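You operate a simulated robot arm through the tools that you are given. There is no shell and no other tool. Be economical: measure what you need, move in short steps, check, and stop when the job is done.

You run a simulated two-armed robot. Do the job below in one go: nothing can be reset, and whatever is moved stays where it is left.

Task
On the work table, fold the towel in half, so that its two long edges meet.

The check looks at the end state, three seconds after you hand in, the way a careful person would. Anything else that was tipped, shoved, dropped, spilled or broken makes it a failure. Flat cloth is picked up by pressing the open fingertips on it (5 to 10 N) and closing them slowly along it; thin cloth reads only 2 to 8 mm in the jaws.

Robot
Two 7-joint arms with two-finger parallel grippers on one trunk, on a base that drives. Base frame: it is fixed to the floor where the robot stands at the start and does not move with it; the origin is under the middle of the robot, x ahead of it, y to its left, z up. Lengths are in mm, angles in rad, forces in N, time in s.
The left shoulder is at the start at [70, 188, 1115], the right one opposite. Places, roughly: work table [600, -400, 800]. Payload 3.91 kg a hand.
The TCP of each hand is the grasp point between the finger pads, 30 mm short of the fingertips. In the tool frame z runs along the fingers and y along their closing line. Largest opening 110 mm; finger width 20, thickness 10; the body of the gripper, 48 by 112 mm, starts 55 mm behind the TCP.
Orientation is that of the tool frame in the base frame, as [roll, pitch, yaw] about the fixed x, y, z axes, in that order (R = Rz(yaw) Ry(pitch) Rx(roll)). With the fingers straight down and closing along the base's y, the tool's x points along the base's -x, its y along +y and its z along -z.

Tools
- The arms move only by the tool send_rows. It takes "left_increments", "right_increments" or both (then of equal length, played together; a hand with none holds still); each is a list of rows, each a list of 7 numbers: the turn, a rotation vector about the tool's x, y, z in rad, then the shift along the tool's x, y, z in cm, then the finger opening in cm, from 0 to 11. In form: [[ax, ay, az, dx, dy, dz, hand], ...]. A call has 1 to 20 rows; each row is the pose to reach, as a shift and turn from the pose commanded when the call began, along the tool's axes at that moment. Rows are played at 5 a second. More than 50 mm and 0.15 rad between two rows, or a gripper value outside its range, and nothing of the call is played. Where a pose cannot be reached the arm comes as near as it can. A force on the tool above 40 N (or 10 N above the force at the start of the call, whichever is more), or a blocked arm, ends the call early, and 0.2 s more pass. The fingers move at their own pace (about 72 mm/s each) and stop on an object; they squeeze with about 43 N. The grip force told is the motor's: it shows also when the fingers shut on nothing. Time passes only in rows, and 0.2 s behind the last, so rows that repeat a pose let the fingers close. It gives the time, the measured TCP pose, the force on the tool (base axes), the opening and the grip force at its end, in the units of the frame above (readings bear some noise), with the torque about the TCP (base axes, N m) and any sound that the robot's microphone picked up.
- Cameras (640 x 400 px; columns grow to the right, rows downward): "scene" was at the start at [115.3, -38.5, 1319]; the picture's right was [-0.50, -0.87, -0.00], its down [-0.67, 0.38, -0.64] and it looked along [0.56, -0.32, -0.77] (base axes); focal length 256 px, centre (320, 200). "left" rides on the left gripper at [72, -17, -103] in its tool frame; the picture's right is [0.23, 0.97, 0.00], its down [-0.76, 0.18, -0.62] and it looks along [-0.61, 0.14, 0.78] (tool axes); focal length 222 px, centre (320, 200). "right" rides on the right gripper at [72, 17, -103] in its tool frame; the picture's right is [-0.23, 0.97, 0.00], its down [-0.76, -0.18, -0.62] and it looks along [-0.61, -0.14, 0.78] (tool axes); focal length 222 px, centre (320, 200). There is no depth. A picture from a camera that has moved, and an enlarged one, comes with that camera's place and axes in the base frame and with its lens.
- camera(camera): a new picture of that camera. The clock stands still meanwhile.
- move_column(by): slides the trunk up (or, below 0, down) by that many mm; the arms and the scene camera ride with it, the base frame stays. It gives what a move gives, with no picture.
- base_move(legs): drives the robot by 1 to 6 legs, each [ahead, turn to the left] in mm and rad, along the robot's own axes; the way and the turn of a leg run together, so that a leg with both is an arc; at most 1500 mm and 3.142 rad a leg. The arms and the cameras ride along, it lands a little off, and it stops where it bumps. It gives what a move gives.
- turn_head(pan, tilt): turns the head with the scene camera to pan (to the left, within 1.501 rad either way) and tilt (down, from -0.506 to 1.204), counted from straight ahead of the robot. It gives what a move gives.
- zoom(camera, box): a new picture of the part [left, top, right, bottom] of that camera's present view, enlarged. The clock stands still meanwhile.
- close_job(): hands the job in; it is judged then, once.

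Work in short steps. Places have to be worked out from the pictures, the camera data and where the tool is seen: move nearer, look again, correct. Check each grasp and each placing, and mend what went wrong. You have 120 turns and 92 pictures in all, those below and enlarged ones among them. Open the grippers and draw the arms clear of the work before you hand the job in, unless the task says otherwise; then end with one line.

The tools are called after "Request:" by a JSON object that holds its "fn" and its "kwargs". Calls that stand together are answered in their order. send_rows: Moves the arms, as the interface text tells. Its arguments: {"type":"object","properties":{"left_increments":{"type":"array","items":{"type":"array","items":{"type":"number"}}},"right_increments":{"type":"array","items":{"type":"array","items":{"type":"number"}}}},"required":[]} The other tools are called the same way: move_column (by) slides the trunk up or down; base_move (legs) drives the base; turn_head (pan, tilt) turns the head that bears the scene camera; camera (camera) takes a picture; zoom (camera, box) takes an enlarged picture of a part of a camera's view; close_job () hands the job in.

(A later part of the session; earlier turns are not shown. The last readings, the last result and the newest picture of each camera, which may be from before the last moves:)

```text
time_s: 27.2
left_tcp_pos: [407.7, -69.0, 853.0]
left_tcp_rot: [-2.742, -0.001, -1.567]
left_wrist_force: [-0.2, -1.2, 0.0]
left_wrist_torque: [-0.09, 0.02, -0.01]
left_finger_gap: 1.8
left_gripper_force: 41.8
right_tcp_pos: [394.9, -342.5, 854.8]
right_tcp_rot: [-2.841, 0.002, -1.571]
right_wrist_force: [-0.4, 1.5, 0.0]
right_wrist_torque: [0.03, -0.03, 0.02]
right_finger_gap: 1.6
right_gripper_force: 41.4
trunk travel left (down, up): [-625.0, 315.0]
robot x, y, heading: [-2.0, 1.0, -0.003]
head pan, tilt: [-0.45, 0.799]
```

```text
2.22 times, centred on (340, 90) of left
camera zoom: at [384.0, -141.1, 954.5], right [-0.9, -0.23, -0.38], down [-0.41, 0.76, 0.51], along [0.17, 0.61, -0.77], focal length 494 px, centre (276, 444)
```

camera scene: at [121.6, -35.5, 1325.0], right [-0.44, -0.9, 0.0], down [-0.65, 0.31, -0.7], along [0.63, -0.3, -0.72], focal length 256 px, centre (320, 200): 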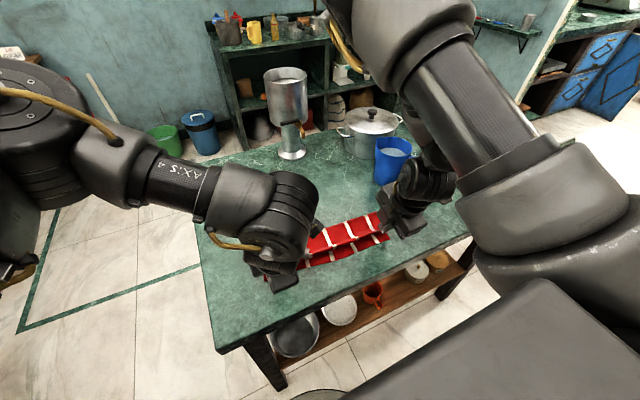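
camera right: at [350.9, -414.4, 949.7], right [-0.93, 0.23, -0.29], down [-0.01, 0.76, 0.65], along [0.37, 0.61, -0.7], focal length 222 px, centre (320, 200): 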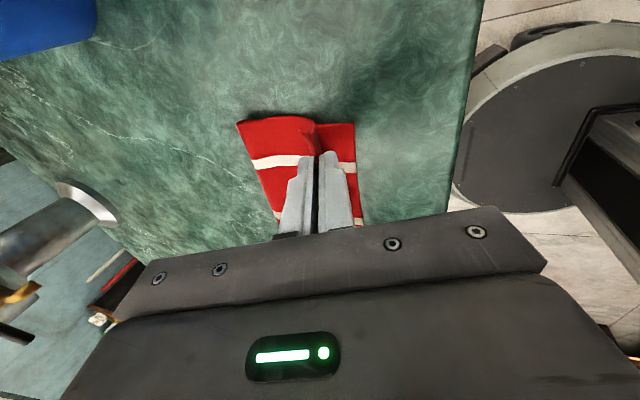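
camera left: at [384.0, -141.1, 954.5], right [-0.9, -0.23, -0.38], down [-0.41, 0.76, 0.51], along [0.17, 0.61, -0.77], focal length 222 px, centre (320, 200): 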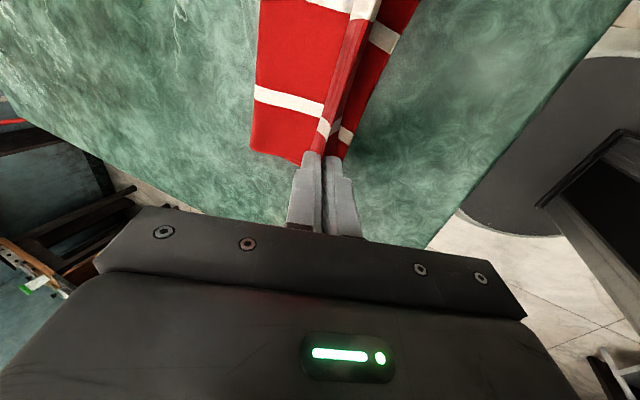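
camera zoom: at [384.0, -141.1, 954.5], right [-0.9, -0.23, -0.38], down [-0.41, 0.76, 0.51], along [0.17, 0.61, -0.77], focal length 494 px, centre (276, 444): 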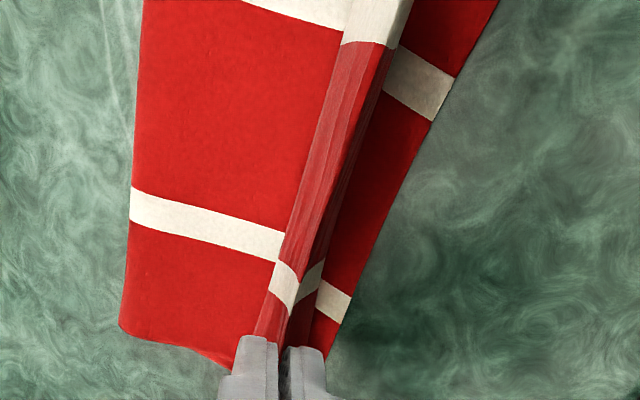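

The flap hangs outward and down on the correct side. I'll lower both tips to just above the bottom layer, moving the right hand about 12 mm further toward the near edge.

Request:
{"fn": "send_rows", "kwargs": {"left_increments": [[0, 0, 0, 0, 0.3, 0.45, 0], [0, 0, 0, 0, 0.6, 0.9, 0], [0, 0, 0, 0, 0.9, 1.35, 0], [0, 0, 0, 0, 0.9, 1.35, 0]], "right_increments": [[0, 0, 0, 0, 0.54, 0.4, 0], [0, 0, 0, 0, 1.08, 0.8, 0], [0, 0, 0, 0, 1.62, 1.18, 0], [0, 0, 0, 0, 1.62, 1.18, 0]]}}

Request:
{"fn": "zoom", "kwargs": {"camera": "scene", "box": [240, 180, 440, 305]}}

Request:
{"fn": "zoom", "kwargs": {"camera": "left", "box": [220, 0, 460, 180]}}

Request:
{"fn": "zoom", "kwargs": {"camera": "right", "box": [200, 60, 440, 240]}}

```text
time_s: 28.2
left_tcp_pos: [405.0, -68.2, 838.5]
left_tcp_rot: [-2.743, 0.001, -1.569]
left_wrist_force: [0.0, -2.9, 0.9]
left_wrist_torque: [-0.07, 0.04, -0.1]
left_finger_gap: 1.6
left_gripper_force: 42.3
right_tcp_pos: [385.3, -342.3, 839.6]
right_tcp_rot: [-2.842, 0.0, -1.569]
right_wrist_force: [0.1, 2.7, 0.0]
right_wrist_torque: [0.06, -0.03, 0.03]
right_finger_gap: 1.6
right_gripper_force: 41.8
trunk travel left (down, up): [-625.0, 315.0]
robot x, y, heading: [4.1, -1.0, 0.0]
head pan, tilt: [-0.45, 0.799]
```

```text
3.20 times, centred on (340, 242) of scene
camera zoom: at [121.1, -35.4, 1325.1], right [-0.44, -0.9, 0.0], down [-0.65, 0.31, -0.7], along [0.63, -0.3, -0.72], focal length 819 px, centre (256, 64)
```

zoom: 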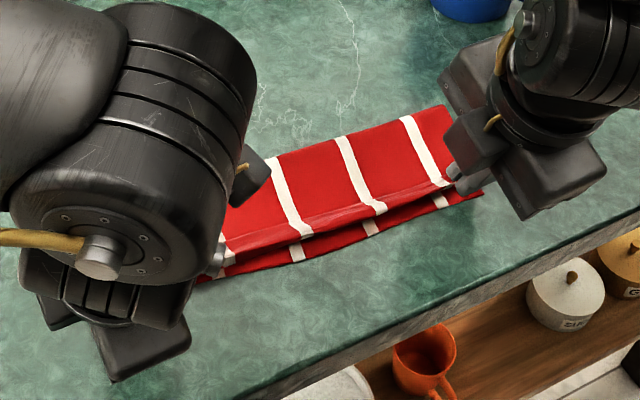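

```text
2.22 times, centred on (340, 90) of left
camera zoom: at [380.8, -140.9, 938.5], right [-0.9, -0.23, -0.38], down [-0.41, 0.76, 0.51], along [0.17, 0.61, -0.77], focal length 494 px, centre (276, 444)
```

zoom: 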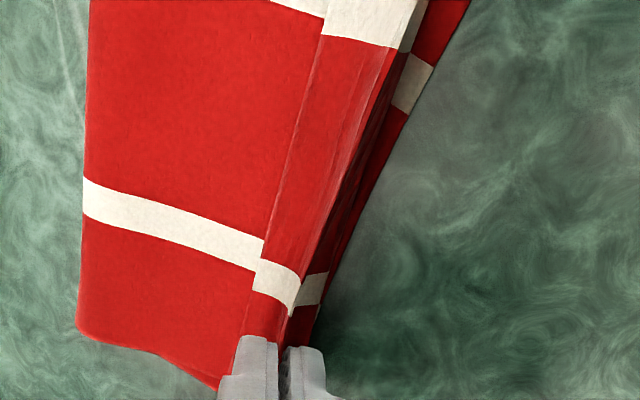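

```text
2.22 times, centred on (320, 150) of right
camera zoom: at [338.4, -414.0, 933.8], right [-0.93, 0.23, -0.29], down [-0.02, 0.76, 0.65], along [0.37, 0.61, -0.7], focal length 494 px, centre (320, 311)
```

zoom: 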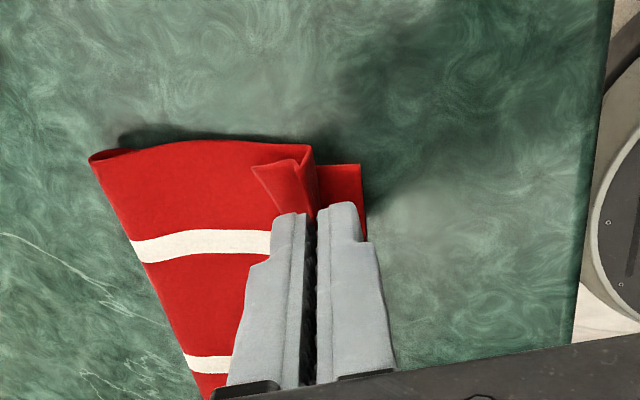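

The right view shows the edge flap tucked back on top, like a small hem. That is easy to reach from above. I'll open the jaws a little, let the cloth settle, then retreat along the fingers and look.

Request:
{"fn": "send_rows", "kwargs": {"left_increments": [[0, 0, 0, 0, 0, 0, 0.5], [0, 0, 0, 0, 0, 0, 1.0], [0, 0, 0, 0, 0, 0, 1.4], [0, 0, 0, 0, 0, 0, 1.4], [0, 0, 0, 0, 0, -1, 1.4], [0, 0, 0, 0, 0, -2, 1.4], [0, 0, 0, 0, 0, -4, 1.4], [0, 0, 0, 0, 0, -8, 1.4], [0, 0, 0, 0, 0, -12, 1.4]], "right_increments": [[0, 0, 0, 0, 0, 0, 0.5], [0, 0, 0, 0, 0, 0, 1.0], [0, 0, 0, 0, 0, 0, 1.4], [0, 0, 0, 0, 0, 0, 1.4], [0, 0, 0, 0, 0, -1, 1.4], [0, 0, 0, 0, 0, -2, 1.4], [0, 0, 0, 0, 0, -4, 1.4], [0, 0, 0, 0, 0, -8, 1.4], [0, 0, 0, 0, 0, -12, 1.4]]}}

Request:
{"fn": "camera", "kwargs": {"camera": "left"}}

Request:
{"fn": "camera", "kwargs": {"camera": "right"}}

Request:
{"fn": "zoom", "kwargs": {"camera": "scene", "box": [240, 180, 440, 305]}}

```text
time_s: 30.2
left_tcp_pos: [357.6, -67.7, 947.0]
left_tcp_rot: [-2.74, 0.0, -1.569]
left_wrist_force: [-0.7, -0.8, -0.3]
left_wrist_torque: [0.02, -0.01, 0.02]
left_finger_gap: 14.0
left_gripper_force: 0.0
right_tcp_pos: [391.6, -352.2, 904.6]
right_tcp_rot: [-2.842, 0.002, -1.569]
right_wrist_force: [0.8, 0.2, 0.1]
right_wrist_torque: [-0.01, 0.01, 0.0]
right_finger_gap: 14.0
right_gripper_force: 0.1
right hand out of reach, approached as far as the arm can: row 6, 7, 8, 9
trunk travel left (down, up): [-625.0, 315.0]
robot x, y, heading: [0.4, -1.5, 0.003]
head pan, tilt: [-0.45, 0.799]
```

```text
60 pictures are left
camera left: at [333.4, -140.9, 1049.2], right [-0.9, -0.23, -0.38], down [-0.41, 0.76, 0.51], along [0.17, 0.61, -0.77], focal length 222 px, centre (320, 200)
```

left: 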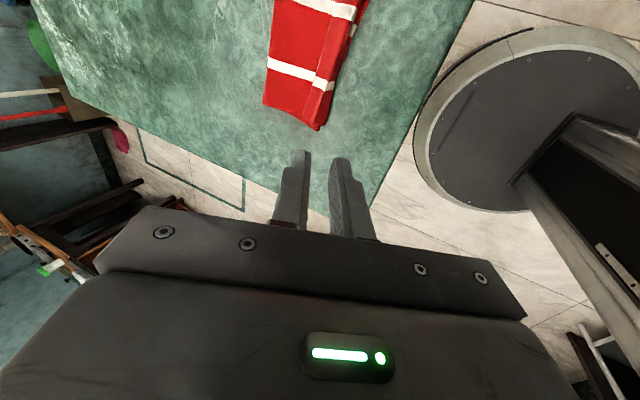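

```text
59 pictures are left
camera right: at [346.0, -424.3, 998.9], right [-0.93, 0.23, -0.29], down [-0.01, 0.76, 0.65], along [0.36, 0.61, -0.71], focal length 222 px, centre (320, 200)
```

right: 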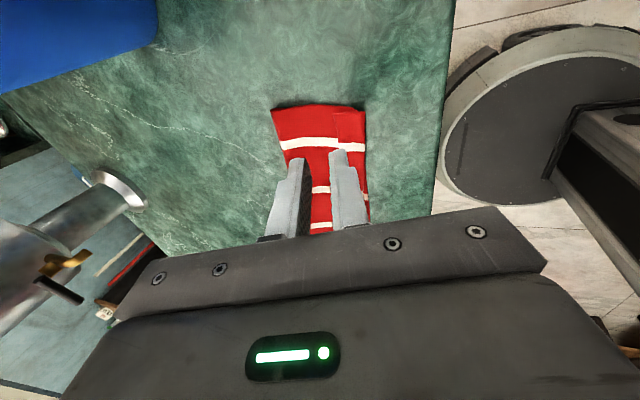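

```text
3.20 times, centred on (340, 242) of scene
camera zoom: at [120.7, -35.4, 1325.0], right [-0.44, -0.9, 0.0], down [-0.65, 0.31, -0.7], along [0.63, -0.3, -0.72], focal length 819 px, centre (256, 64)
```

zoom: 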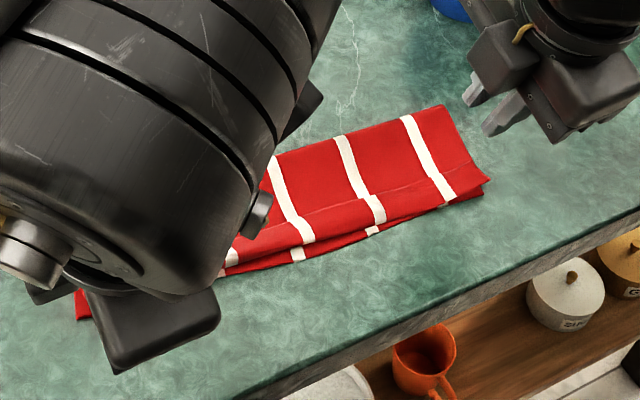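

The cloth settled well. I'll straighten both hands, raise them and move them clear so I can see the result.

Request:
{"fn": "send_rows", "kwargs": {"left_increments": [[-0.1, 0, 0, -3, -1, -1, 3], [-0.2, 0, 0, -6, -2, -2, 3], [-0.3, 0, 0, -9, -3, -3, 3], [-0.4, 0, 0, -12, -4, -4, 3], [-0.4, 0, 0, -15, -4, -5, 3]], "right_increments": [[-0.1, 0, 0, 0, 0, 0, 3], [-0.2, 0, 0, 0, -0.5, -2, 3], [-0.3, 0, 0, 0, -1, -4, 3], [-0.3, 0, 0, 0, -2, -7, 3], [-0.3, 0, 0, 0, -3, -10, 3]]}}

Request:
{"fn": "camera", "kwargs": {"camera": "scene"}}

Request:
{"fn": "zoom", "kwargs": {"camera": "scene", "box": [240, 180, 440, 305]}}

```text
time_s: 31.4
left_tcp_pos: [373.5, 81.6, 1010.4]
left_tcp_rot: [-3.139, 0.0, -1.57]
left_wrist_force: [-0.1, 0.0, -0.1]
left_wrist_torque: [-0.02, -0.01, -0.03]
left_finger_gap: 29.7
left_gripper_force: 0.1
right_tcp_pos: [385.7, -357.5, 1005.4]
right_tcp_rot: [-3.14, 0.052, -1.603]
right_wrist_force: [-0.5, -1.1, -0.5]
right_wrist_torque: [0.02, -0.01, -0.02]
right_finger_gap: 29.9
right_gripper_force: 0.0
trunk travel left (down, up): [-625.0, 315.0]
robot x, y, heading: [-0.6, -0.3, 0.004]
head pan, tilt: [-0.45, 0.799]
```

```text
57 pictures are left
camera scene: at [119.3, -35.4, 1325.2], right [-0.44, -0.9, 0.0], down [-0.64, 0.31, -0.7], along [0.63, -0.3, -0.72], focal length 256 px, centre (320, 200)
```

scene: 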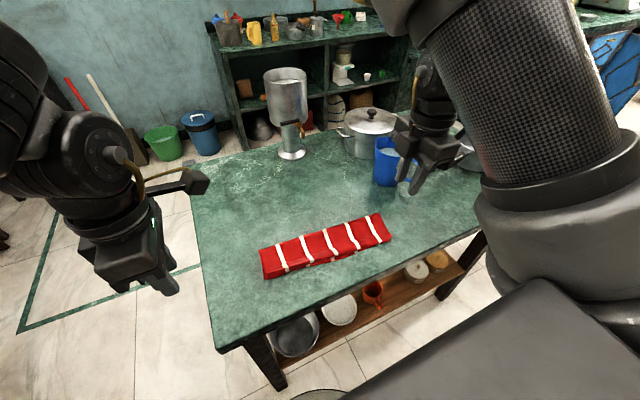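

```text
3.20 times, centred on (340, 242) of scene
camera zoom: at [119.3, -35.4, 1325.2], right [-0.44, -0.9, 0.0], down [-0.64, 0.31, -0.7], along [0.63, -0.3, -0.72], focal length 819 px, centre (256, 64)
```

zoom: 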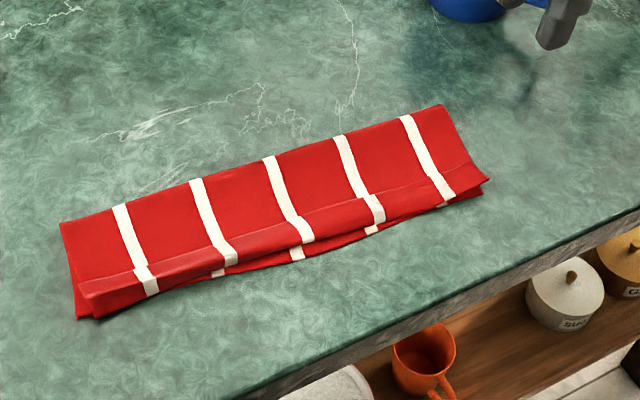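

There is a hem about 20 mm wide folded back on top along the near side: crease at x≈406, free edge at ≈427 on the left. I'll unroll it by pressing only the left hand's +x fingertip on the flap and dragging toward −x. First I position the hand above.

Request:
{"fn": "send_rows", "kwargs": {"left_increments": [[0, 0, 0, 4, -0.5, 0, 4], [0, 0, 0, 8, -1, 0, 4], [0, 0, 0, 12, -1.5, 0, 4], [0, 0, 0, 16, -2.1, 0, 4], [0, 0, 0, 17.2, -2.1, 4, 4], [0, 0, 0, 17.2, -2.1, 8, 4], [0, 0, 0, 17.2, -2.1, 12, 4], [0, 0, 0, 17.2, -2.1, 14.5, 4], [0, 0, 0, 17.2, -2.1, 14.5, 4]]}}

Request:
{"fn": "camera", "kwargs": {"camera": "left"}}

Request:
{"fn": "zoom", "kwargs": {"camera": "left", "box": [220, 60, 420, 185]}}

```text
time_s: 33.4
left_tcp_pos: [396.0, -92.1, 863.4]
left_tcp_rot: [-3.141, 0.001, -1.57]
left_wrist_force: [-0.8, -0.5, 0.7]
left_wrist_torque: [-0.01, -0.03, 0.02]
left_finger_gap: 40.0
left_gripper_force: 0.0
right_tcp_pos: [386.6, -360.3, 1001.8]
right_tcp_rot: [3.139, 0.043, -1.607]
right_wrist_force: [0.1, -1.0, 0.0]
right_wrist_torque: [-0.03, -0.02, 0.0]
right_finger_gap: 30.3
right_gripper_force: 0.0
trunk travel left (down, up): [-625.0, 315.0]
robot x, y, heading: [-0.8, 1.9, 0.002]
head pan, tilt: [-0.45, 0.799]
```

```text
55 pictures are left
camera left: at [413.5, -164.3, 966.6], right [-0.97, -0.23, 0.0], down [-0.18, 0.76, 0.62], along [-0.14, 0.61, -0.78], focal length 222 px, centre (320, 200)
```

left: 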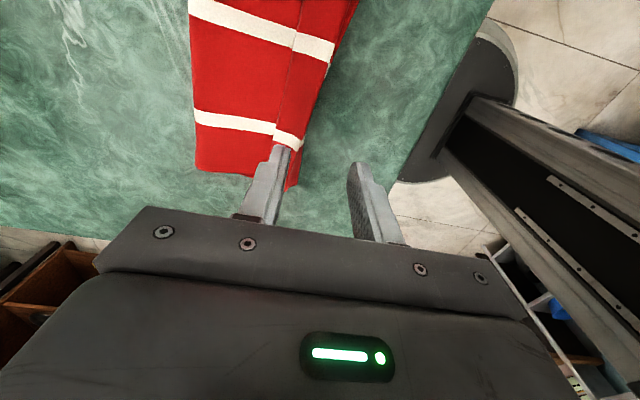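

```text
3.20 times, centred on (320, 122) of left
camera zoom: at [413.5, -164.3, 966.6], right [-0.97, -0.23, 0.0], down [-0.18, 0.76, 0.62], along [-0.14, 0.61, -0.78], focal length 711 px, centre (320, 448)
```

zoom: 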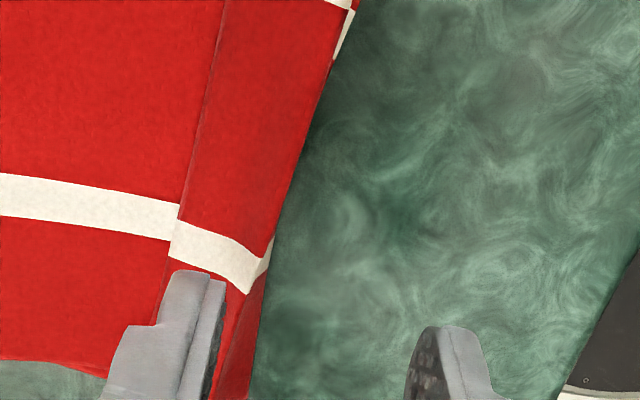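

The +x finger is centred on the flap, which spans x≈411–432. I'll lower to near contact.

Request:
{"fn": "send_rows", "kwargs": {"left_increments": [[0, 0, 0, 0, 0, 1, 4], [0, 0, 0, 0, 0, 2, 4], [0, 0, 0, 0, 0, 2.6, 4]]}}

Request:
{"fn": "send_rows", "kwargs": {"left_increments": [[0, 0, 0, 0, 0, 0.1, 4], [0, 0, 0, 0, 0, 0.2, 4]]}}

```text
time_s: 34.2
left_tcp_pos: [396.3, -91.7, 837.9]
left_tcp_rot: [-3.141, 0.0, -1.569]
left_wrist_force: [-0.1, -0.1, -0.1]
left_wrist_torque: [-0.02, -0.01, 0.0]
left_finger_gap: 40.3
left_gripper_force: 0.0
right_tcp_pos: [388.3, -358.1, 1001.7]
right_tcp_rot: [3.137, 0.046, -1.608]
right_wrist_force: [0.2, -0.6, 0.1]
right_wrist_torque: [0.01, -0.03, -0.01]
right_finger_gap: 30.1
right_gripper_force: 0.1
trunk travel left (down, up): [-625.0, 315.0]
robot x, y, heading: [3.5, 4.4, 0.001]
head pan, tilt: [-0.45, 0.799]
```

```text
time_s: 34.8
left_tcp_pos: [396.7, -90.5, 836.4]
left_tcp_rot: [-3.141, 0.002, -1.569]
left_wrist_force: [-0.1, -0.7, 0.3]
left_wrist_torque: [0.01, 0.0, 0.0]
left_finger_gap: 40.0
left_gripper_force: 0.1
right_tcp_pos: [387.9, -358.9, 1001.8]
right_tcp_rot: [3.138, 0.046, -1.606]
right_wrist_force: [-0.1, -0.4, 0.0]
right_wrist_torque: [0.03, 0.0, 0.0]
right_finger_gap: 30.0
right_gripper_force: 0.0
trunk travel left (down, up): [-625.0, 315.0]
robot x, y, heading: [-0.9, 1.7, 0.0]
head pan, tilt: [-0.45, 0.799]
```

Still no contact, so I'll keep stepping down.

Request:
{"fn": "send_rows", "kwargs": {"left_increments": [[0, 0, 0, 0, 0, 0.1, 4], [0, 0, 0, 0, 0, 0.15, 4]]}}

Request:
{"fn": "send_rows", "kwargs": {"left_increments": [[0, 0, 0, 0, 0, 0.1, 4], [0, 0, 0, 0, 0, 0.1, 4]]}}

```text
time_s: 35.4
left_tcp_pos: [397.3, -90.3, 834.1]
left_tcp_rot: [-3.141, 0.001, -1.571]
left_wrist_force: [0.1, -0.2, 0.3]
left_wrist_torque: [0.02, 0.0, 0.0]
left_finger_gap: 40.2
left_gripper_force: 0.3
right_tcp_pos: [387.8, -358.9, 1002.0]
right_tcp_rot: [3.139, 0.044, -1.607]
right_wrist_force: [0.5, -0.4, 0.3]
right_wrist_torque: [-0.03, 0.0, -0.02]
right_finger_gap: 29.9
right_gripper_force: 0.0
trunk travel left (down, up): [-625.0, 315.0]
robot x, y, heading: [3.4, -1.9, 0.001]
head pan, tilt: [-0.45, 0.799]
```

```text
time_s: 36.0
left_tcp_pos: [396.0, -90.7, 832.9]
left_tcp_rot: [-3.139, 0.002, -1.567]
left_wrist_force: [0.3, 0.4, 2.5]
left_wrist_torque: [0.01, -0.05, 0.0]
left_finger_gap: 40.1
left_gripper_force: 0.3
right_tcp_pos: [388.6, -358.5, 1002.0]
right_tcp_rot: [3.138, 0.046, -1.608]
right_wrist_force: [-0.5, 0.6, 0.1]
right_wrist_torque: [-0.01, 0.02, -0.01]
right_finger_gap: 30.2
right_gripper_force: 0.1
trunk travel left (down, up): [-625.0, 315.0]
robot x, y, heading: [-1.5, -0.3, 0.003]
head pan, tilt: [-0.45, 0.799]
```

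Contact is a light 2.5 N. Now I drag 30 mm toward −x, then look before lifting.

Request:
{"fn": "send_rows", "kwargs": {"left_increments": [[0, 0, 0, 0, 0.5, 0.02, 4], [0, 0, 0, 0, 1, 0.02, 4], [0, 0, 0, 0, 1.5, 0.02, 4], [0, 0, 0, 0, 2, 0.02, 4], [0, 0, 0, 0, 2.5, 0.02, 4], [0, 0, 0, 0, 3, 0.02, 4]]}}

Request:
{"fn": "camera", "kwargs": {"camera": "left"}}

Request:
{"fn": "camera", "kwargs": {"camera": "scene"}}

```text
time_s: 37.4
left_tcp_pos: [366.8, -90.7, 833.8]
left_tcp_rot: [-3.141, 0.004, -1.569]
left_wrist_force: [-0.3, 0.3, 4.8]
left_wrist_torque: [0.02, -0.19, 0.01]
left_finger_gap: 40.6
left_gripper_force: 0.6
right_tcp_pos: [387.9, -359.2, 1001.9]
right_tcp_rot: [3.138, 0.044, -1.607]
right_wrist_force: [0.9, -0.1, 0.1]
right_wrist_torque: [0.01, 0.01, -0.03]
right_finger_gap: 29.8
right_gripper_force: 0.0
trunk travel left (down, up): [-625.0, 315.0]
robot x, y, heading: [3.1, -2.7, 0.001]
head pan, tilt: [-0.45, 0.799]
```

```text
53 pictures are left
camera left: at [383.6, -163.5, 936.3], right [-0.97, -0.23, 0.0], down [-0.18, 0.76, 0.62], along [-0.14, 0.61, -0.78], focal length 222 px, centre (320, 200)
```

left: 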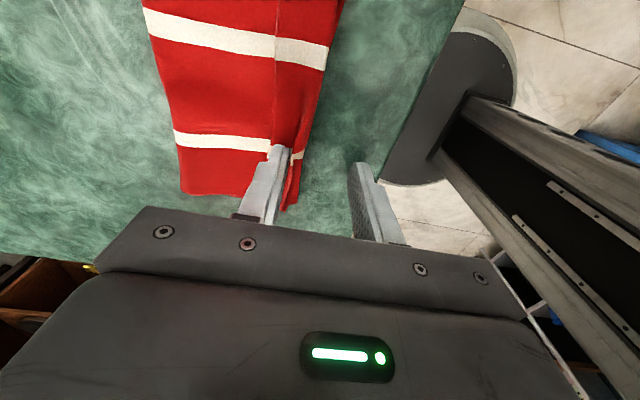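

```text
52 pictures are left
camera scene: at [120.9, -35.4, 1325.1], right [-0.44, -0.9, 0.0], down [-0.65, 0.31, -0.7], along [0.63, -0.3, -0.72], focal length 256 px, centre (320, 200)
```

scene: 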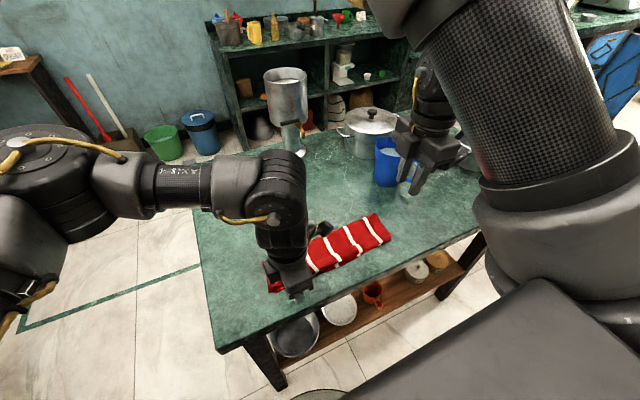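

Something rolled up beside the finger. I'll lift the hand off and look at what changed.

Request:
{"fn": "send_rows", "kwargs": {"left_increments": [[0, 0, 0, 0, 0.3, -1, 4], [0, 0, 0, 0, 0.3, -4, 4], [0, 0, 0, -4, 0.3, -7, 4], [0, 0, 0, -8.5, 0.3, -7, 4], [0, 0, 0, -13, 0.3, -7, 4], [0, 0, 0, -17, 0.3, -7, 4]]}}

Request:
{"fn": "zoom", "kwargs": {"camera": "scene", "box": [240, 180, 440, 305]}}

```text
time_s: 38.8
left_tcp_pos: [363.8, 81.2, 902.3]
left_tcp_rot: [-3.14, 0.0, -1.57]
left_wrist_force: [-0.3, -0.1, 0.8]
left_wrist_torque: [-0.02, 0.04, 0.0]
left_finger_gap: 40.2
left_gripper_force: 0.1
right_tcp_pos: [386.9, -356.8, 1002.9]
right_tcp_rot: [3.14, 0.044, -1.608]
right_wrist_force: [0.2, -0.7, 1.0]
right_wrist_torque: [-0.02, 0.03, 0.02]
right_finger_gap: 30.1
right_gripper_force: 0.2
trunk travel left (down, up): [-625.0, 315.0]
robot x, y, heading: [-0.4, -2.5, 0.0]
head pan, tilt: [-0.45, 0.799]
```

```text
3.20 times, centred on (340, 242) of scene
camera zoom: at [121.1, -32.9, 1325.2], right [-0.43, -0.9, 0.0], down [-0.65, 0.31, -0.7], along [0.63, -0.3, -0.72], focal length 819 px, centre (256, 64)
```

zoom: 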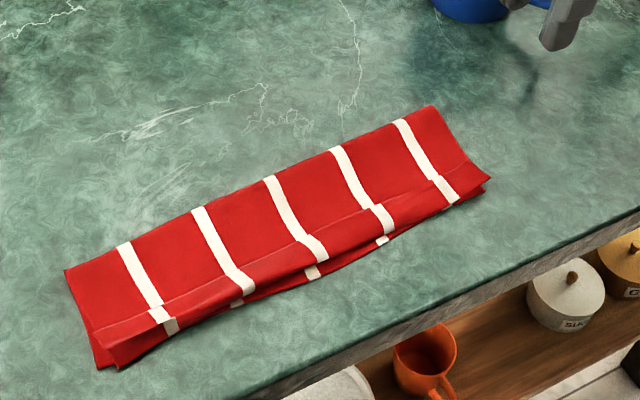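

The whole towel slid and the hem stayed. A better trick: put the closed fingertips across the flap's free edge, one finger on the body and the other on the flap, and open them. The forces then balance within the cloth. I'll position the left hand above the flap edge at about (393,-80).

Request:
{"fn": "send_rows", "kwargs": {"left_increments": [[0, 0, 0, 4, -0.7, 0, 0], [0, 0, 0, 8, -1.4, 0, 0], [0, 0, 0, 12, -2.2, 0, 0], [0, 0, 0, 16, -2.9, 0, 0], [0, 0, 0, 16, -2.9, 2, 0], [0, 0, 0, 16, -2.9, 4, 0], [0, 0, 0, 16, -2.9, 4, 0]]}}

Request:
{"fn": "zoom", "kwargs": {"camera": "left", "box": [220, 60, 420, 185]}}

```text
time_s: 40.4
left_tcp_pos: [391.8, -81.2, 862.8]
left_tcp_rot: [3.141, 0.002, -1.569]
left_wrist_force: [-0.3, -0.4, -0.2]
left_wrist_torque: [-0.02, -0.02, 0.0]
left_finger_gap: 0.0
left_gripper_force: 37.5
right_tcp_pos: [387.5, -358.1, 1002.5]
right_tcp_rot: [3.141, 0.046, -1.606]
right_wrist_force: [1.4, -1.0, 0.7]
right_wrist_torque: [0.01, -0.01, -0.01]
right_finger_gap: 30.0
right_gripper_force: 0.0
trunk travel left (down, up): [-625.0, 315.0]
robot x, y, heading: [0.4, 0.1, 0.007]
head pan, tilt: [-0.45, 0.799]
```

```text
3.20 times, centred on (320, 122) of left
camera zoom: at [408.9, -153.7, 965.9], right [-0.97, -0.23, 0.0], down [-0.18, 0.76, 0.62], along [-0.14, 0.61, -0.78], focal length 711 px, centre (320, 448)
```

zoom: 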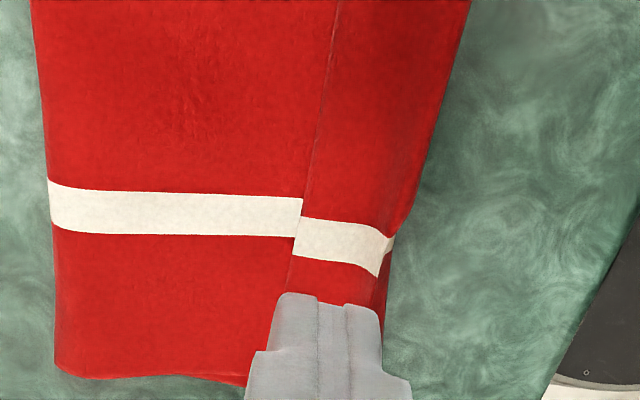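

The flap edge is at x≈399.6. I'll shift +6 mm so the fingers straddle it, then lower.

Request:
{"fn": "send_rows", "kwargs": {"left_increments": [[0, 0, 0, 0, -0.6, 0, 0], [0, 0, 0, 0, -0.6, 1.5, 0], [0, 0, 0, 0, -0.6, 2.7, 0]]}}

Request:
{"fn": "send_rows", "kwargs": {"left_increments": [[0, 0, 0, 0, 0, 0.1, 0], [0, 0, 0, 0, 0, 0.2, 0]]}}

Request:
{"fn": "send_rows", "kwargs": {"left_increments": [[0, 0, 0, 0, 0, 0.1, 0], [0, 0, 0, 0, 0, 0.1, 0]]}}

```text
time_s: 41.2
left_tcp_pos: [398.6, -80.1, 834.8]
left_tcp_rot: [3.142, 0.001, -1.571]
left_wrist_force: [0.7, 0.2, -1.1]
left_wrist_torque: [0.01, 0.02, 0.02]
left_finger_gap: 0.1
left_gripper_force: 37.4
right_tcp_pos: [387.1, -358.6, 1002.3]
right_tcp_rot: [3.14, 0.046, -1.608]
right_wrist_force: [-0.4, 0.2, 0.0]
right_wrist_torque: [0.02, 0.0, -0.02]
right_finger_gap: 30.1
right_gripper_force: 0.0
trunk travel left (down, up): [-625.0, 315.0]
robot x, y, heading: [3.1, -1.4, 0.001]
head pan, tilt: [-0.45, 0.799]
```

```text
time_s: 41.8
left_tcp_pos: [398.7, -79.8, 833.8]
left_tcp_rot: [-3.141, 0.002, -1.569]
left_wrist_force: [0.1, 0.3, 0.7]
left_wrist_torque: [0.01, -0.01, 0.02]
left_finger_gap: 0.0
left_gripper_force: 37.6
right_tcp_pos: [386.4, -360.0, 1003.0]
right_tcp_rot: [3.138, 0.044, -1.607]
right_wrist_force: [0.5, 0.3, 0.1]
right_wrist_torque: [0.01, 0.02, -0.02]
right_finger_gap: 30.0
right_gripper_force: 0.0
trunk travel left (down, up): [-625.0, 315.0]
robot x, y, heading: [0.9, -1.2, 0.001]
head pan, tilt: [-0.45, 0.799]
```

```text
time_s: 42.4
left_tcp_pos: [399.2, -80.6, 833.2]
left_tcp_rot: [-3.141, 0.002, -1.569]
left_wrist_force: [0.1, 0.4, 2.6]
left_wrist_torque: [0.0, 0.03, 0.0]
left_finger_gap: 0.0
left_gripper_force: 37.4
right_tcp_pos: [388.3, -357.3, 1002.3]
right_tcp_rot: [3.14, 0.045, -1.607]
right_wrist_force: [0.1, 0.7, -1.1]
right_wrist_torque: [-0.05, 0.02, 0.01]
right_finger_gap: 30.0
right_gripper_force: 0.0
trunk travel left (down, up): [-625.0, 315.0]
robot x, y, heading: [1.2, -0.7, 0.002]
head pan, tilt: [-0.45, 0.799]
```

Contact is 2.6 N. I'll press 1 mm more so both fingers bear, then open to 60 mm while the hand shifts −x by half the opening. That keeps the +x finger still as an anchor.

Request:
{"fn": "send_rows", "kwargs": {"left_increments": [[0, 0, 0, 0, 0, 0.1, 0], [0, 0, 0, 0, 0.25, 0.1, 0.5], [0, 0, 0, 0, 0.5, 0.1, 1.0], [0, 0, 0, 0, 0.75, 0.1, 1.5], [0, 0, 0, 0, 1.0, 0.1, 2.0], [0, 0, 0, 0, 1.25, 0.1, 2.5], [0, 0, 0, 0, 1.5, 0.1, 3], [0, 0, 0, 0, 1.75, 0.1, 3.5], [0, 0, 0, 0, 2.0, 0.1, 4.0], [0, 0, 0, 0, 2.25, 0.1, 4.5], [0, 0, 0, 0, 2.5, 0.1, 5.0], [0, 0, 0, 0, 2.75, 0.1, 5.5], [0, 0, 0, 0, 3, 0.1, 6]]}}

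Request:
{"fn": "zoom", "kwargs": {"camera": "left", "box": [200, 60, 440, 210]}}

```text
time_s: 45.2
left_tcp_pos: [368.0, -80.4, 832.9]
left_tcp_rot: [-3.139, 0.001, -1.57]
left_wrist_force: [3.9, -0.5, 25.3]
left_wrist_torque: [-0.02, 0.51, -0.02]
left_finger_gap: 53.2
left_gripper_force: 0.0
right_tcp_pos: [386.4, -358.6, 1004.3]
right_tcp_rot: [3.141, 0.045, -1.608]
right_wrist_force: [-1.1, 0.1, -0.4]
right_wrist_torque: [0.03, 0.0, 0.02]
right_finger_gap: 30.2
right_gripper_force: 0.0
trunk travel left (down, up): [-625.0, 315.0]
robot x, y, heading: [-1.3, 2.8, 0.003]
head pan, tilt: [-0.45, 0.799]
```

```text
2.67 times, centred on (320, 135) of left
camera zoom: at [385.3, -153.0, 936.1], right [-0.97, -0.23, 0.0], down [-0.18, 0.76, 0.62], along [-0.14, 0.61, -0.78], focal length 592 px, centre (320, 373)
```

zoom: 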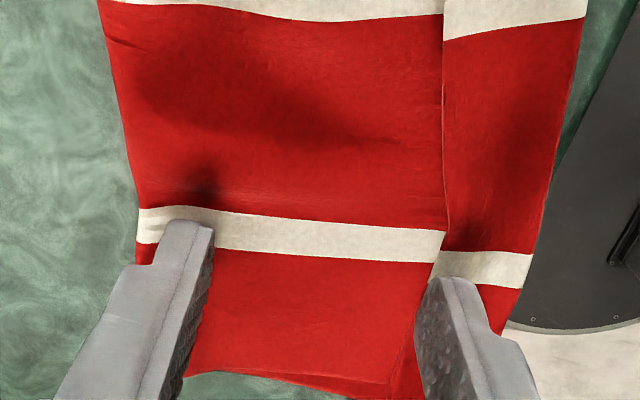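

The hem moved together with the top layer. I'll raise the hand clear and see the state.

Request:
{"fn": "send_rows", "kwargs": {"left_increments": [[0, 0, 0, 0, 0, -1, 6], [0, 0, 0, 0, 0, -4, 6], [0, 0, 0, -4, 0, -8, 6], [0, 0, 0, -8.5, 0, -8, 6], [0, 0, 0, -13, 0, -8, 6], [0, 0, 0, -17, 0, -8, 6]]}}

Request:
{"fn": "zoom", "kwargs": {"camera": "scene", "box": [240, 180, 440, 305]}}

```text
refused: row 3 steps farther than a row can; nothing moved
```

```text
3.20 times, centred on (340, 242) of scene
camera zoom: at [120.0, -35.2, 1325.3], right [-0.44, -0.9, 0.0], down [-0.64, 0.31, -0.7], along [0.63, -0.3, -0.72], focal length 819 px, centre (256, 64)
```

zoom: 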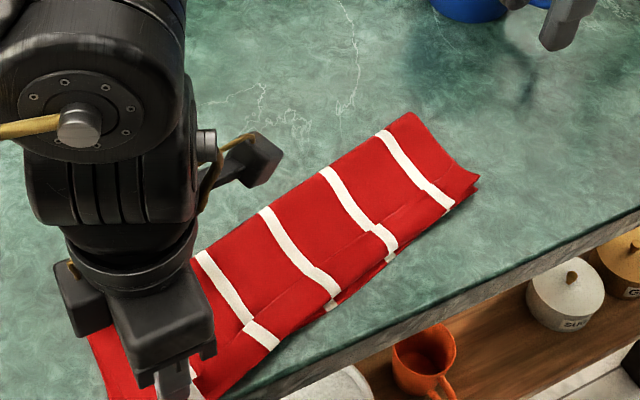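

The towel turned as a whole. I'll retry the retreat with smaller steps.

Request:
{"fn": "send_rows", "kwargs": {"left_increments": [[0, 0, 0, 0, 0, -1, 6], [0, 0, 0, 0, 0, -4, 6], [0, 0, 0, -3, 0, -7, 6], [0, 0, 0, -7.5, 0, -8, 6], [0, 0, 0, -12, 0, -8, 6], [0, 0, 0, -17, 0, -8, 6]]}}

Request:
{"fn": "zoom", "kwargs": {"camera": "scene", "box": [220, 180, 440, 317]}}

```text
time_s: 46.6
left_tcp_pos: [367.5, 92.7, 911.8]
left_tcp_rot: [-3.142, -0.001, -1.57]
left_wrist_force: [-0.3, 0.6, 0.6]
left_wrist_torque: [-0.03, 0.04, 0.02]
left_finger_gap: 60.1
left_gripper_force: 0.0
right_tcp_pos: [387.0, -357.1, 1003.8]
right_tcp_rot: [3.14, 0.043, -1.608]
right_wrist_force: [0.4, 0.2, -0.2]
right_wrist_torque: [-0.02, -0.01, -0.01]
right_finger_gap: 29.9
right_gripper_force: 0.1
trunk travel left (down, up): [-625.0, 315.0]
robot x, y, heading: [3.9, -2.6, 0.0]
head pan, tilt: [-0.45, 0.799]
```

```text
2.91 times, centred on (330, 248) of scene
camera zoom: at [121.1, -32.1, 1325.2], right [-0.43, -0.9, 0.0], down [-0.65, 0.31, -0.7], along [0.63, -0.31, -0.72], focal length 745 px, centre (291, 59)
```

zoom: 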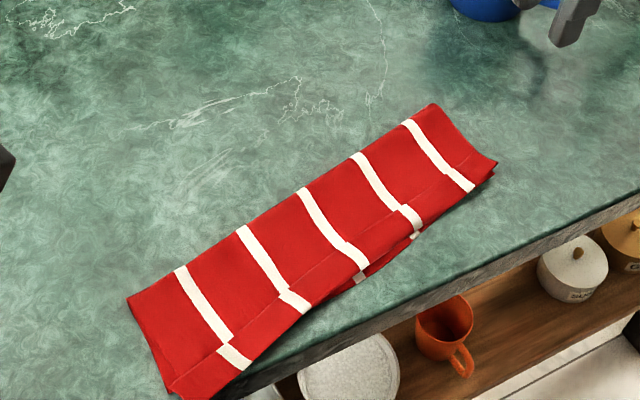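

The towel drags easily as one piece, and its left corner now hangs slightly over the table's near edge. That suggests a fix: pull the hem over the table edge so gravity drops the flap, then drag the towel back. I'll look closely at that corner.

Request:
{"fn": "turn_head", "kwargs": {"pan": -0.35, "tilt": 1.05}}

Request:
{"fn": "zoom", "kwargs": {"camera": "scene", "box": [200, 80, 440, 230]}}

```text
time_s: 47.4
left_tcp_pos: [368.9, 89.3, 912.2]
left_tcp_rot: [3.141, 0.002, -1.568]
left_wrist_force: [0.4, 0.1, 0.2]
left_wrist_torque: [0.0, -0.01, 0.01]
left_finger_gap: 60.2
left_gripper_force: 0.1
right_tcp_pos: [388.5, -359.6, 1002.1]
right_tcp_rot: [3.139, 0.045, -1.608]
right_wrist_force: [0.1, 0.0, 0.0]
right_wrist_torque: [0.03, 0.02, 0.01]
right_finger_gap: 29.8
right_gripper_force: 0.1
trunk travel left (down, up): [-625.0, 315.0]
robot x, y, heading: [-1.9, -1.0, 0.001]
head pan, tilt: [-0.351, 1.051]
```

```text
2.67 times, centred on (320, 155) of scene
camera zoom: at [111.1, -23.8, 1306.5], right [-0.34, -0.94, 0.0], down [-0.81, 0.3, -0.5], along [0.47, -0.17, -0.87], focal length 683 px, centre (320, 320)
```

zoom: 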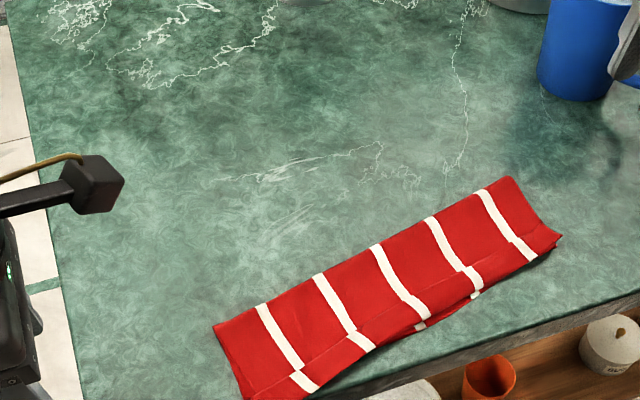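

I need the lower part of the view to see the hanging corner.

Request:
{"fn": "zoom", "kwargs": {"camera": "scene", "box": [240, 180, 400, 280]}}

```text
4.00 times, centred on (320, 230) of scene
camera zoom: at [111.1, -23.8, 1306.5], right [-0.34, -0.94, 0.0], down [-0.81, 0.3, -0.5], along [0.47, -0.17, -0.87], focal length 1024 px, centre (320, 80)
```

zoom: 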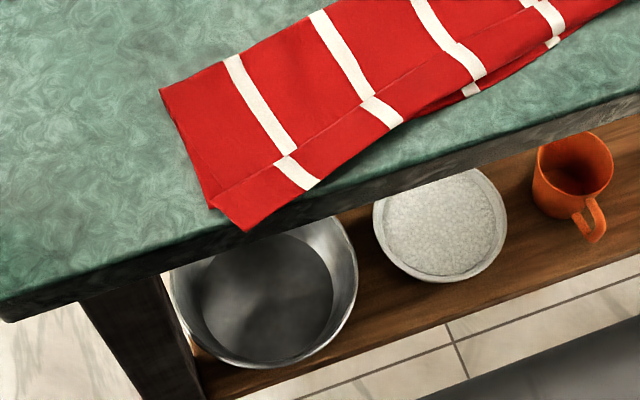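

The table edge is at x≈313. I'll press on the body of the towel with both hands and drag it until the whole hem overhangs by about 25 mm: left about −25 mm, right about −100 mm. First I place the hands above the body, left at (378,-75) and right at (440,-325).

Request:
{"fn": "send_rows", "kwargs": {"left_increments": [[0, 0, 0, 4, -0.2, 0, 2], [0, 0, 0, 8, -0.5, 0, 2], [0, 0, 0, 12, -0.8, 0, 2], [0, 0, 0, 16.6, -1, 0, 2], [0, 0, 0, 16.6, -1, 2.5, 2], [0, 0, 0, 16.6, -1, 5, 2]], "right_increments": [[0, 0, 0, -1.6, -2.6, 0, 2], [0, 0, 0, -3.3, -5.3, 0, 2], [0, 0, 0, -3.3, -5.3, 4, 2], [0, 0, 0, -3.3, -5.3, 8, 2], [0, 0, 0, -3.3, -5.3, 12, 2], [0, 0, 0, -3.3, -5.3, 14, 2]]}}

Request:
{"fn": "camera", "kwargs": {"camera": "scene"}}

```text
time_s: 48.8
left_tcp_pos: [379.4, -76.3, 862.1]
left_tcp_rot: [-3.142, 0.002, -1.571]
left_wrist_force: [0.5, 0.0, 0.2]
left_wrist_torque: [0.01, -0.02, 0.01]
left_finger_gap: 20.1
left_gripper_force: 0.1
right_tcp_pos: [446.4, -318.8, 866.7]
right_tcp_rot: [3.141, -0.003, -1.57]
right_wrist_force: [-0.2, -0.3, 0.5]
right_wrist_torque: [0.03, 0.04, -0.03]
right_finger_gap: 20.1
right_gripper_force: 0.1
trunk travel left (down, up): [-625.0, 315.0]
robot x, y, heading: [3.5, -0.9, -0.003]
head pan, tilt: [-0.351, 1.051]
```

```text
44 pictures are left
camera scene: at [111.4, -24.1, 1306.5], right [-0.34, -0.94, 0.0], down [-0.82, 0.3, -0.5], along [0.47, -0.17, -0.87], focal length 256 px, centre (320, 200)
```

scene: 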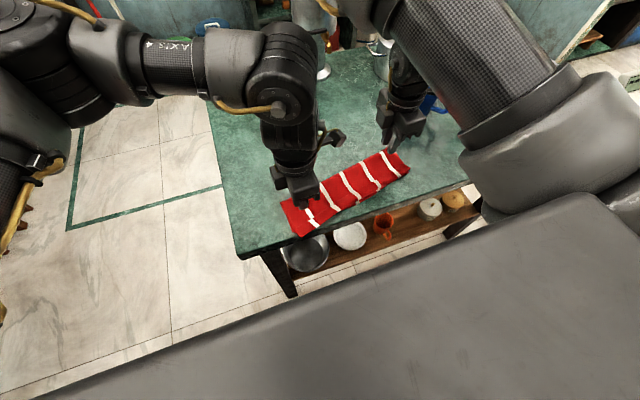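

Both hands are above the towel body. I'll lower both close to contact.

Request:
{"fn": "send_rows", "kwargs": {"left_increments": [[0, 0, 0, 0, 0, 1.2, 2], [0, 0, 0, 0, 0, 2.4, 2], [0, 0, 0, 0, 0, 2.8, 2]], "right_increments": [[0, 0, 0, 0, 0, 1.4, 2], [0, 0, 0, 0, 0, 2.8, 2], [0, 0, 0, 0, 0, 3.3, 2]]}}

Request:
{"fn": "send_rows", "kwargs": {"left_increments": [[0, 0, 0, 0, 0, 0.1, 2], [0, 0, 0, 0, 0, 0.2, 2]], "right_increments": [[0, 0, 0, 0, 0, 0.1, 2], [0, 0, 0, 0, 0, 0.2, 2]]}}

```text
time_s: 49.6
left_tcp_pos: [378.6, -76.5, 833.9]
left_tcp_rot: [3.141, 0.004, -1.57]
left_wrist_force: [-0.7, 0.5, 0.2]
left_wrist_torque: [0.0, -0.03, -0.02]
left_finger_gap: 20.1
left_gripper_force: 0.1
right_tcp_pos: [445.0, -316.5, 833.9]
right_tcp_rot: [3.141, 0.0, -1.568]
right_wrist_force: [0.7, -0.9, -0.4]
right_wrist_torque: [0.01, 0.02, -0.02]
right_finger_gap: 19.5
right_gripper_force: 0.1
trunk travel left (down, up): [-625.0, 315.0]
robot x, y, heading: [-3.9, -1.1, -0.004]
head pan, tilt: [-0.351, 1.051]
```

```text
time_s: 50.2
left_tcp_pos: [378.7, -77.7, 832.4]
left_tcp_rot: [-3.14, 0.002, -1.569]
left_wrist_force: [0.4, 0.1, 1.2]
left_wrist_torque: [-0.01, -0.03, 0.01]
left_finger_gap: 20.0
left_gripper_force: 0.0
right_tcp_pos: [446.3, -317.4, 832.6]
right_tcp_rot: [-3.141, 0.0, -1.568]
right_wrist_force: [0.2, -0.2, 0.6]
right_wrist_torque: [-0.01, -0.03, 0.0]
right_finger_gap: 20.3
right_gripper_force: 0.1
trunk travel left (down, up): [-625.0, 315.0]
robot x, y, heading: [-0.2, 1.4, 0.001]
head pan, tilt: [-0.351, 1.051]
```

Light contact on both hands. I'll press about 1 mm more and drag slowly.

Request:
{"fn": "send_rows", "kwargs": {"left_increments": [[0, 0, 0, 0, 0, 0.1, 2], [0, 0, 0, 0, 0.3, 0.1, 2], [0, 0, 0, 0, 0.6, 0.1, 2], [0, 0, 0, 0, 0.9, 0.1, 2], [0, 0, 0, 0, 1.2, 0.1, 2], [0, 0, 0, 0, 1.5, 0.1, 2], [0, 0, 0, 0, 1.8, 0.1, 2], [0, 0, 0, 0, 2.1, 0.1, 2], [0, 0, 0, 0, 2.4, 0.1, 2], [0, 0, 0, 0, 2.6, 0.1, 2]], "right_increments": [[0, 0, 0, 0, 0, 0.12, 2], [0, 0, 0, 0, 1, 0.12, 2], [0, 0, 0, 0.1, 2, 0.12, 2], [0, 0, 0, 0.2, 3, 0.12, 2], [0, 0, 0, 0.2, 4, 0.12, 2], [0, 0, 0, 0.3, 5, 0.12, 2], [0, 0, 0, 0.3, 6, 0.12, 2], [0, 0, 0, 0.4, 7, 0.12, 2], [0, 0, 0, 0.4, 8, 0.12, 2], [0, 0, 0, 0.4, 9, 0.12, 2]]}}

Request:
{"fn": "zoom", "kwargs": {"camera": "scene", "box": [240, 140, 440, 265]}}

```text
time_s: 52.4
left_tcp_pos: [351.9, -76.1, 831.7]
left_tcp_rot: [-3.14, 0.0, -1.568]
left_wrist_force: [3.4, 0.5, 16.1]
left_wrist_torque: [0.0, -0.05, -0.03]
left_finger_gap: 19.5
left_gripper_force: 0.0
right_tcp_pos: [353.9, -320.6, 832.5]
right_tcp_rot: [-3.141, 0.001, -1.568]
right_wrist_force: [2.4, 0.5, 13.6]
right_wrist_torque: [0.03, -0.07, -0.02]
right_finger_gap: 19.8
right_gripper_force: 0.1
trunk travel left (down, up): [-625.0, 315.0]
robot x, y, heading: [-1.1, 4.3, 0.003]
head pan, tilt: [-0.351, 1.051]
```

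```text
3.20 times, centred on (340, 202) of scene
camera zoom: at [109.7, -21.8, 1306.7], right [-0.34, -0.94, 0.0], down [-0.81, 0.3, -0.5], along [0.47, -0.17, -0.87], focal length 819 px, centre (256, 192)
```

zoom: 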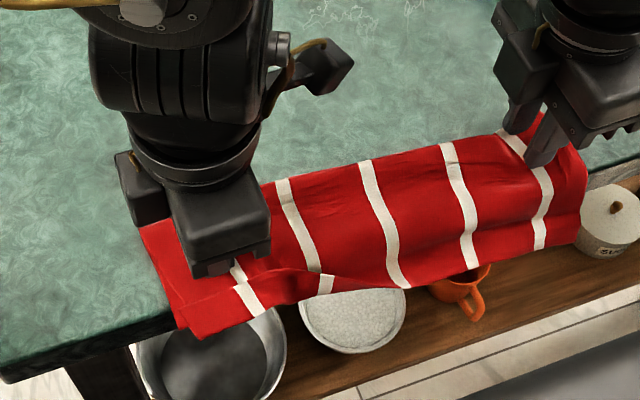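

The flap has already dropped straight over the edge along the middle and right. The left third is still hemmed, so I'll drag the left a further 18 mm while the right holds.

Request:
{"fn": "send_rows", "kwargs": {"left_increments": [[0, 0, 0, 0, 0.5, 0, 2], [0, 0, 0, 0, 1, 0, 2], [0, 0, 0, 0, 1.5, 0, 2], [0, 0, 0, 0, 1.8, 0, 2], [0, 0, 0, 0, 1.8, 0, 2]]}}

Request:
{"fn": "zoom", "kwargs": {"camera": "scene", "box": [240, 140, 440, 265]}}

```text
time_s: 53.6
left_tcp_pos: [335.0, -75.7, 832.6]
left_tcp_rot: [-3.138, 0.0, -1.569]
left_wrist_force: [5.7, 1.3, 26.5]
left_wrist_torque: [-0.01, -0.22, 0.0]
left_finger_gap: 19.7
left_gripper_force: 0.0
right_tcp_pos: [354.2, -322.2, 830.9]
right_tcp_rot: [3.14, -0.001, -1.569]
right_wrist_force: [1.7, 1.8, 9.3]
right_wrist_torque: [-0.01, -0.02, 0.0]
right_finger_gap: 19.6
right_gripper_force: 0.1
trunk travel left (down, up): [-625.0, 315.0]
robot x, y, heading: [0.7, -1.3, 0.002]
head pan, tilt: [-0.351, 1.051]
```

```text
3.20 times, centred on (340, 202) of scene
camera zoom: at [109.5, -21.8, 1306.8], right [-0.34, -0.94, 0.0], down [-0.81, 0.3, -0.5], along [0.47, -0.17, -0.87], focal length 819 px, centre (256, 192)
```

zoom: 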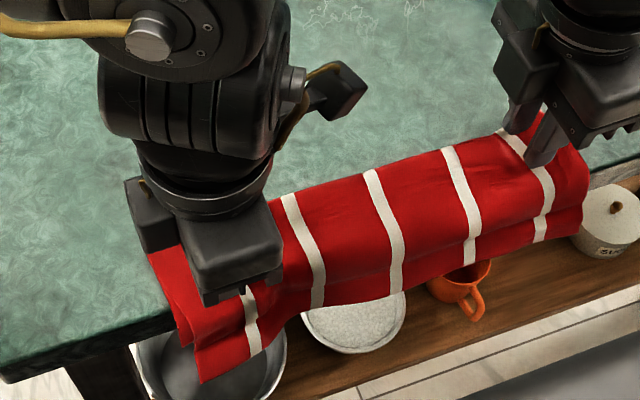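

The flap now hangs fully straight along the whole edge. I'll drag the towel back onto the table with both hands, +x by about 90 mm, keeping light pressure.

Request:
{"fn": "send_rows", "kwargs": {"left_increments": [[0, 0, 0, 0, 0, -0.07, 2], [0, 0, 0, 0, -0.8, -0.07, 2], [0, 0, 0, 0, -1.6, -0.07, 2], [0, 0, 0, 0, -2.4, -0.07, 2], [0, 0, 0, 0, -3.2, -0.07, 2], [0, 0, 0, 0, -4, -0.07, 2], [0, 0, 0, 0, -4.8, -0.07, 2], [0, 0, 0, 0, -5.6, -0.07, 2], [0, 0, 0, 0, -6.4, -0.07, 2], [0, 0, 0, 0, -7.2, -0.07, 2], [0, 0, 0, 0, -8, -0.07, 2], [0, 0, 0, 0, -9, -0.07, 2]], "right_increments": [[0, 0, 0, 0, 0, 0, 2], [0, 0, 0, 0, -0.8, 0, 2], [0, 0, 0, 0, -1.6, 0, 2], [0, 0, 0, 0, -2.4, 0, 2], [0, 0, 0, 0, -3.2, 0, 2], [0, 0, 0, 0, -4, 0, 2], [0, 0, 0, 0, -4.8, 0, 2], [0, 0, 0, 0, -5.6, 0, 2], [0, 0, 0, 0, -6.4, 0, 2], [0, 0, 0, 0, -7.2, 0, 2], [0, 0, 0, 0, -8, 0, 2], [0, 0, 0, 0, -9, 0, 2]]}}

Request:
{"fn": "zoom", "kwargs": {"camera": "scene", "box": [240, 120, 440, 245]}}

```text
time_s: 56.2
left_tcp_pos: [423.9, -76.6, 832.1]
left_tcp_rot: [-3.14, 0.001, -1.571]
left_wrist_force: [-0.6, -0.5, 3.4]
left_wrist_torque: [0.0, 0.01, 0.02]
left_finger_gap: 20.3
left_gripper_force: 0.1
right_tcp_pos: [444.3, -320.6, 831.8]
right_tcp_rot: [-3.14, 0.001, -1.571]
right_wrist_force: [-0.6, -0.4, 6.3]
right_wrist_torque: [-0.03, 0.03, 0.02]
right_finger_gap: 19.9
right_gripper_force: 0.0
trunk travel left (down, up): [-625.0, 315.0]
robot x, y, heading: [0.0, 1.4, -0.001]
head pan, tilt: [-0.351, 1.051]
```

```text
3.20 times, centred on (340, 182) of scene
camera zoom: at [109.9, -22.4, 1306.7], right [-0.34, -0.94, 0.0], down [-0.81, 0.3, -0.5], along [0.47, -0.17, -0.87], focal length 819 px, centre (256, 256)
```

zoom: 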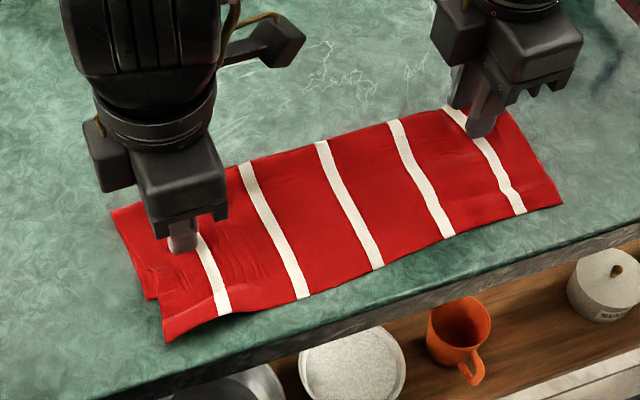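

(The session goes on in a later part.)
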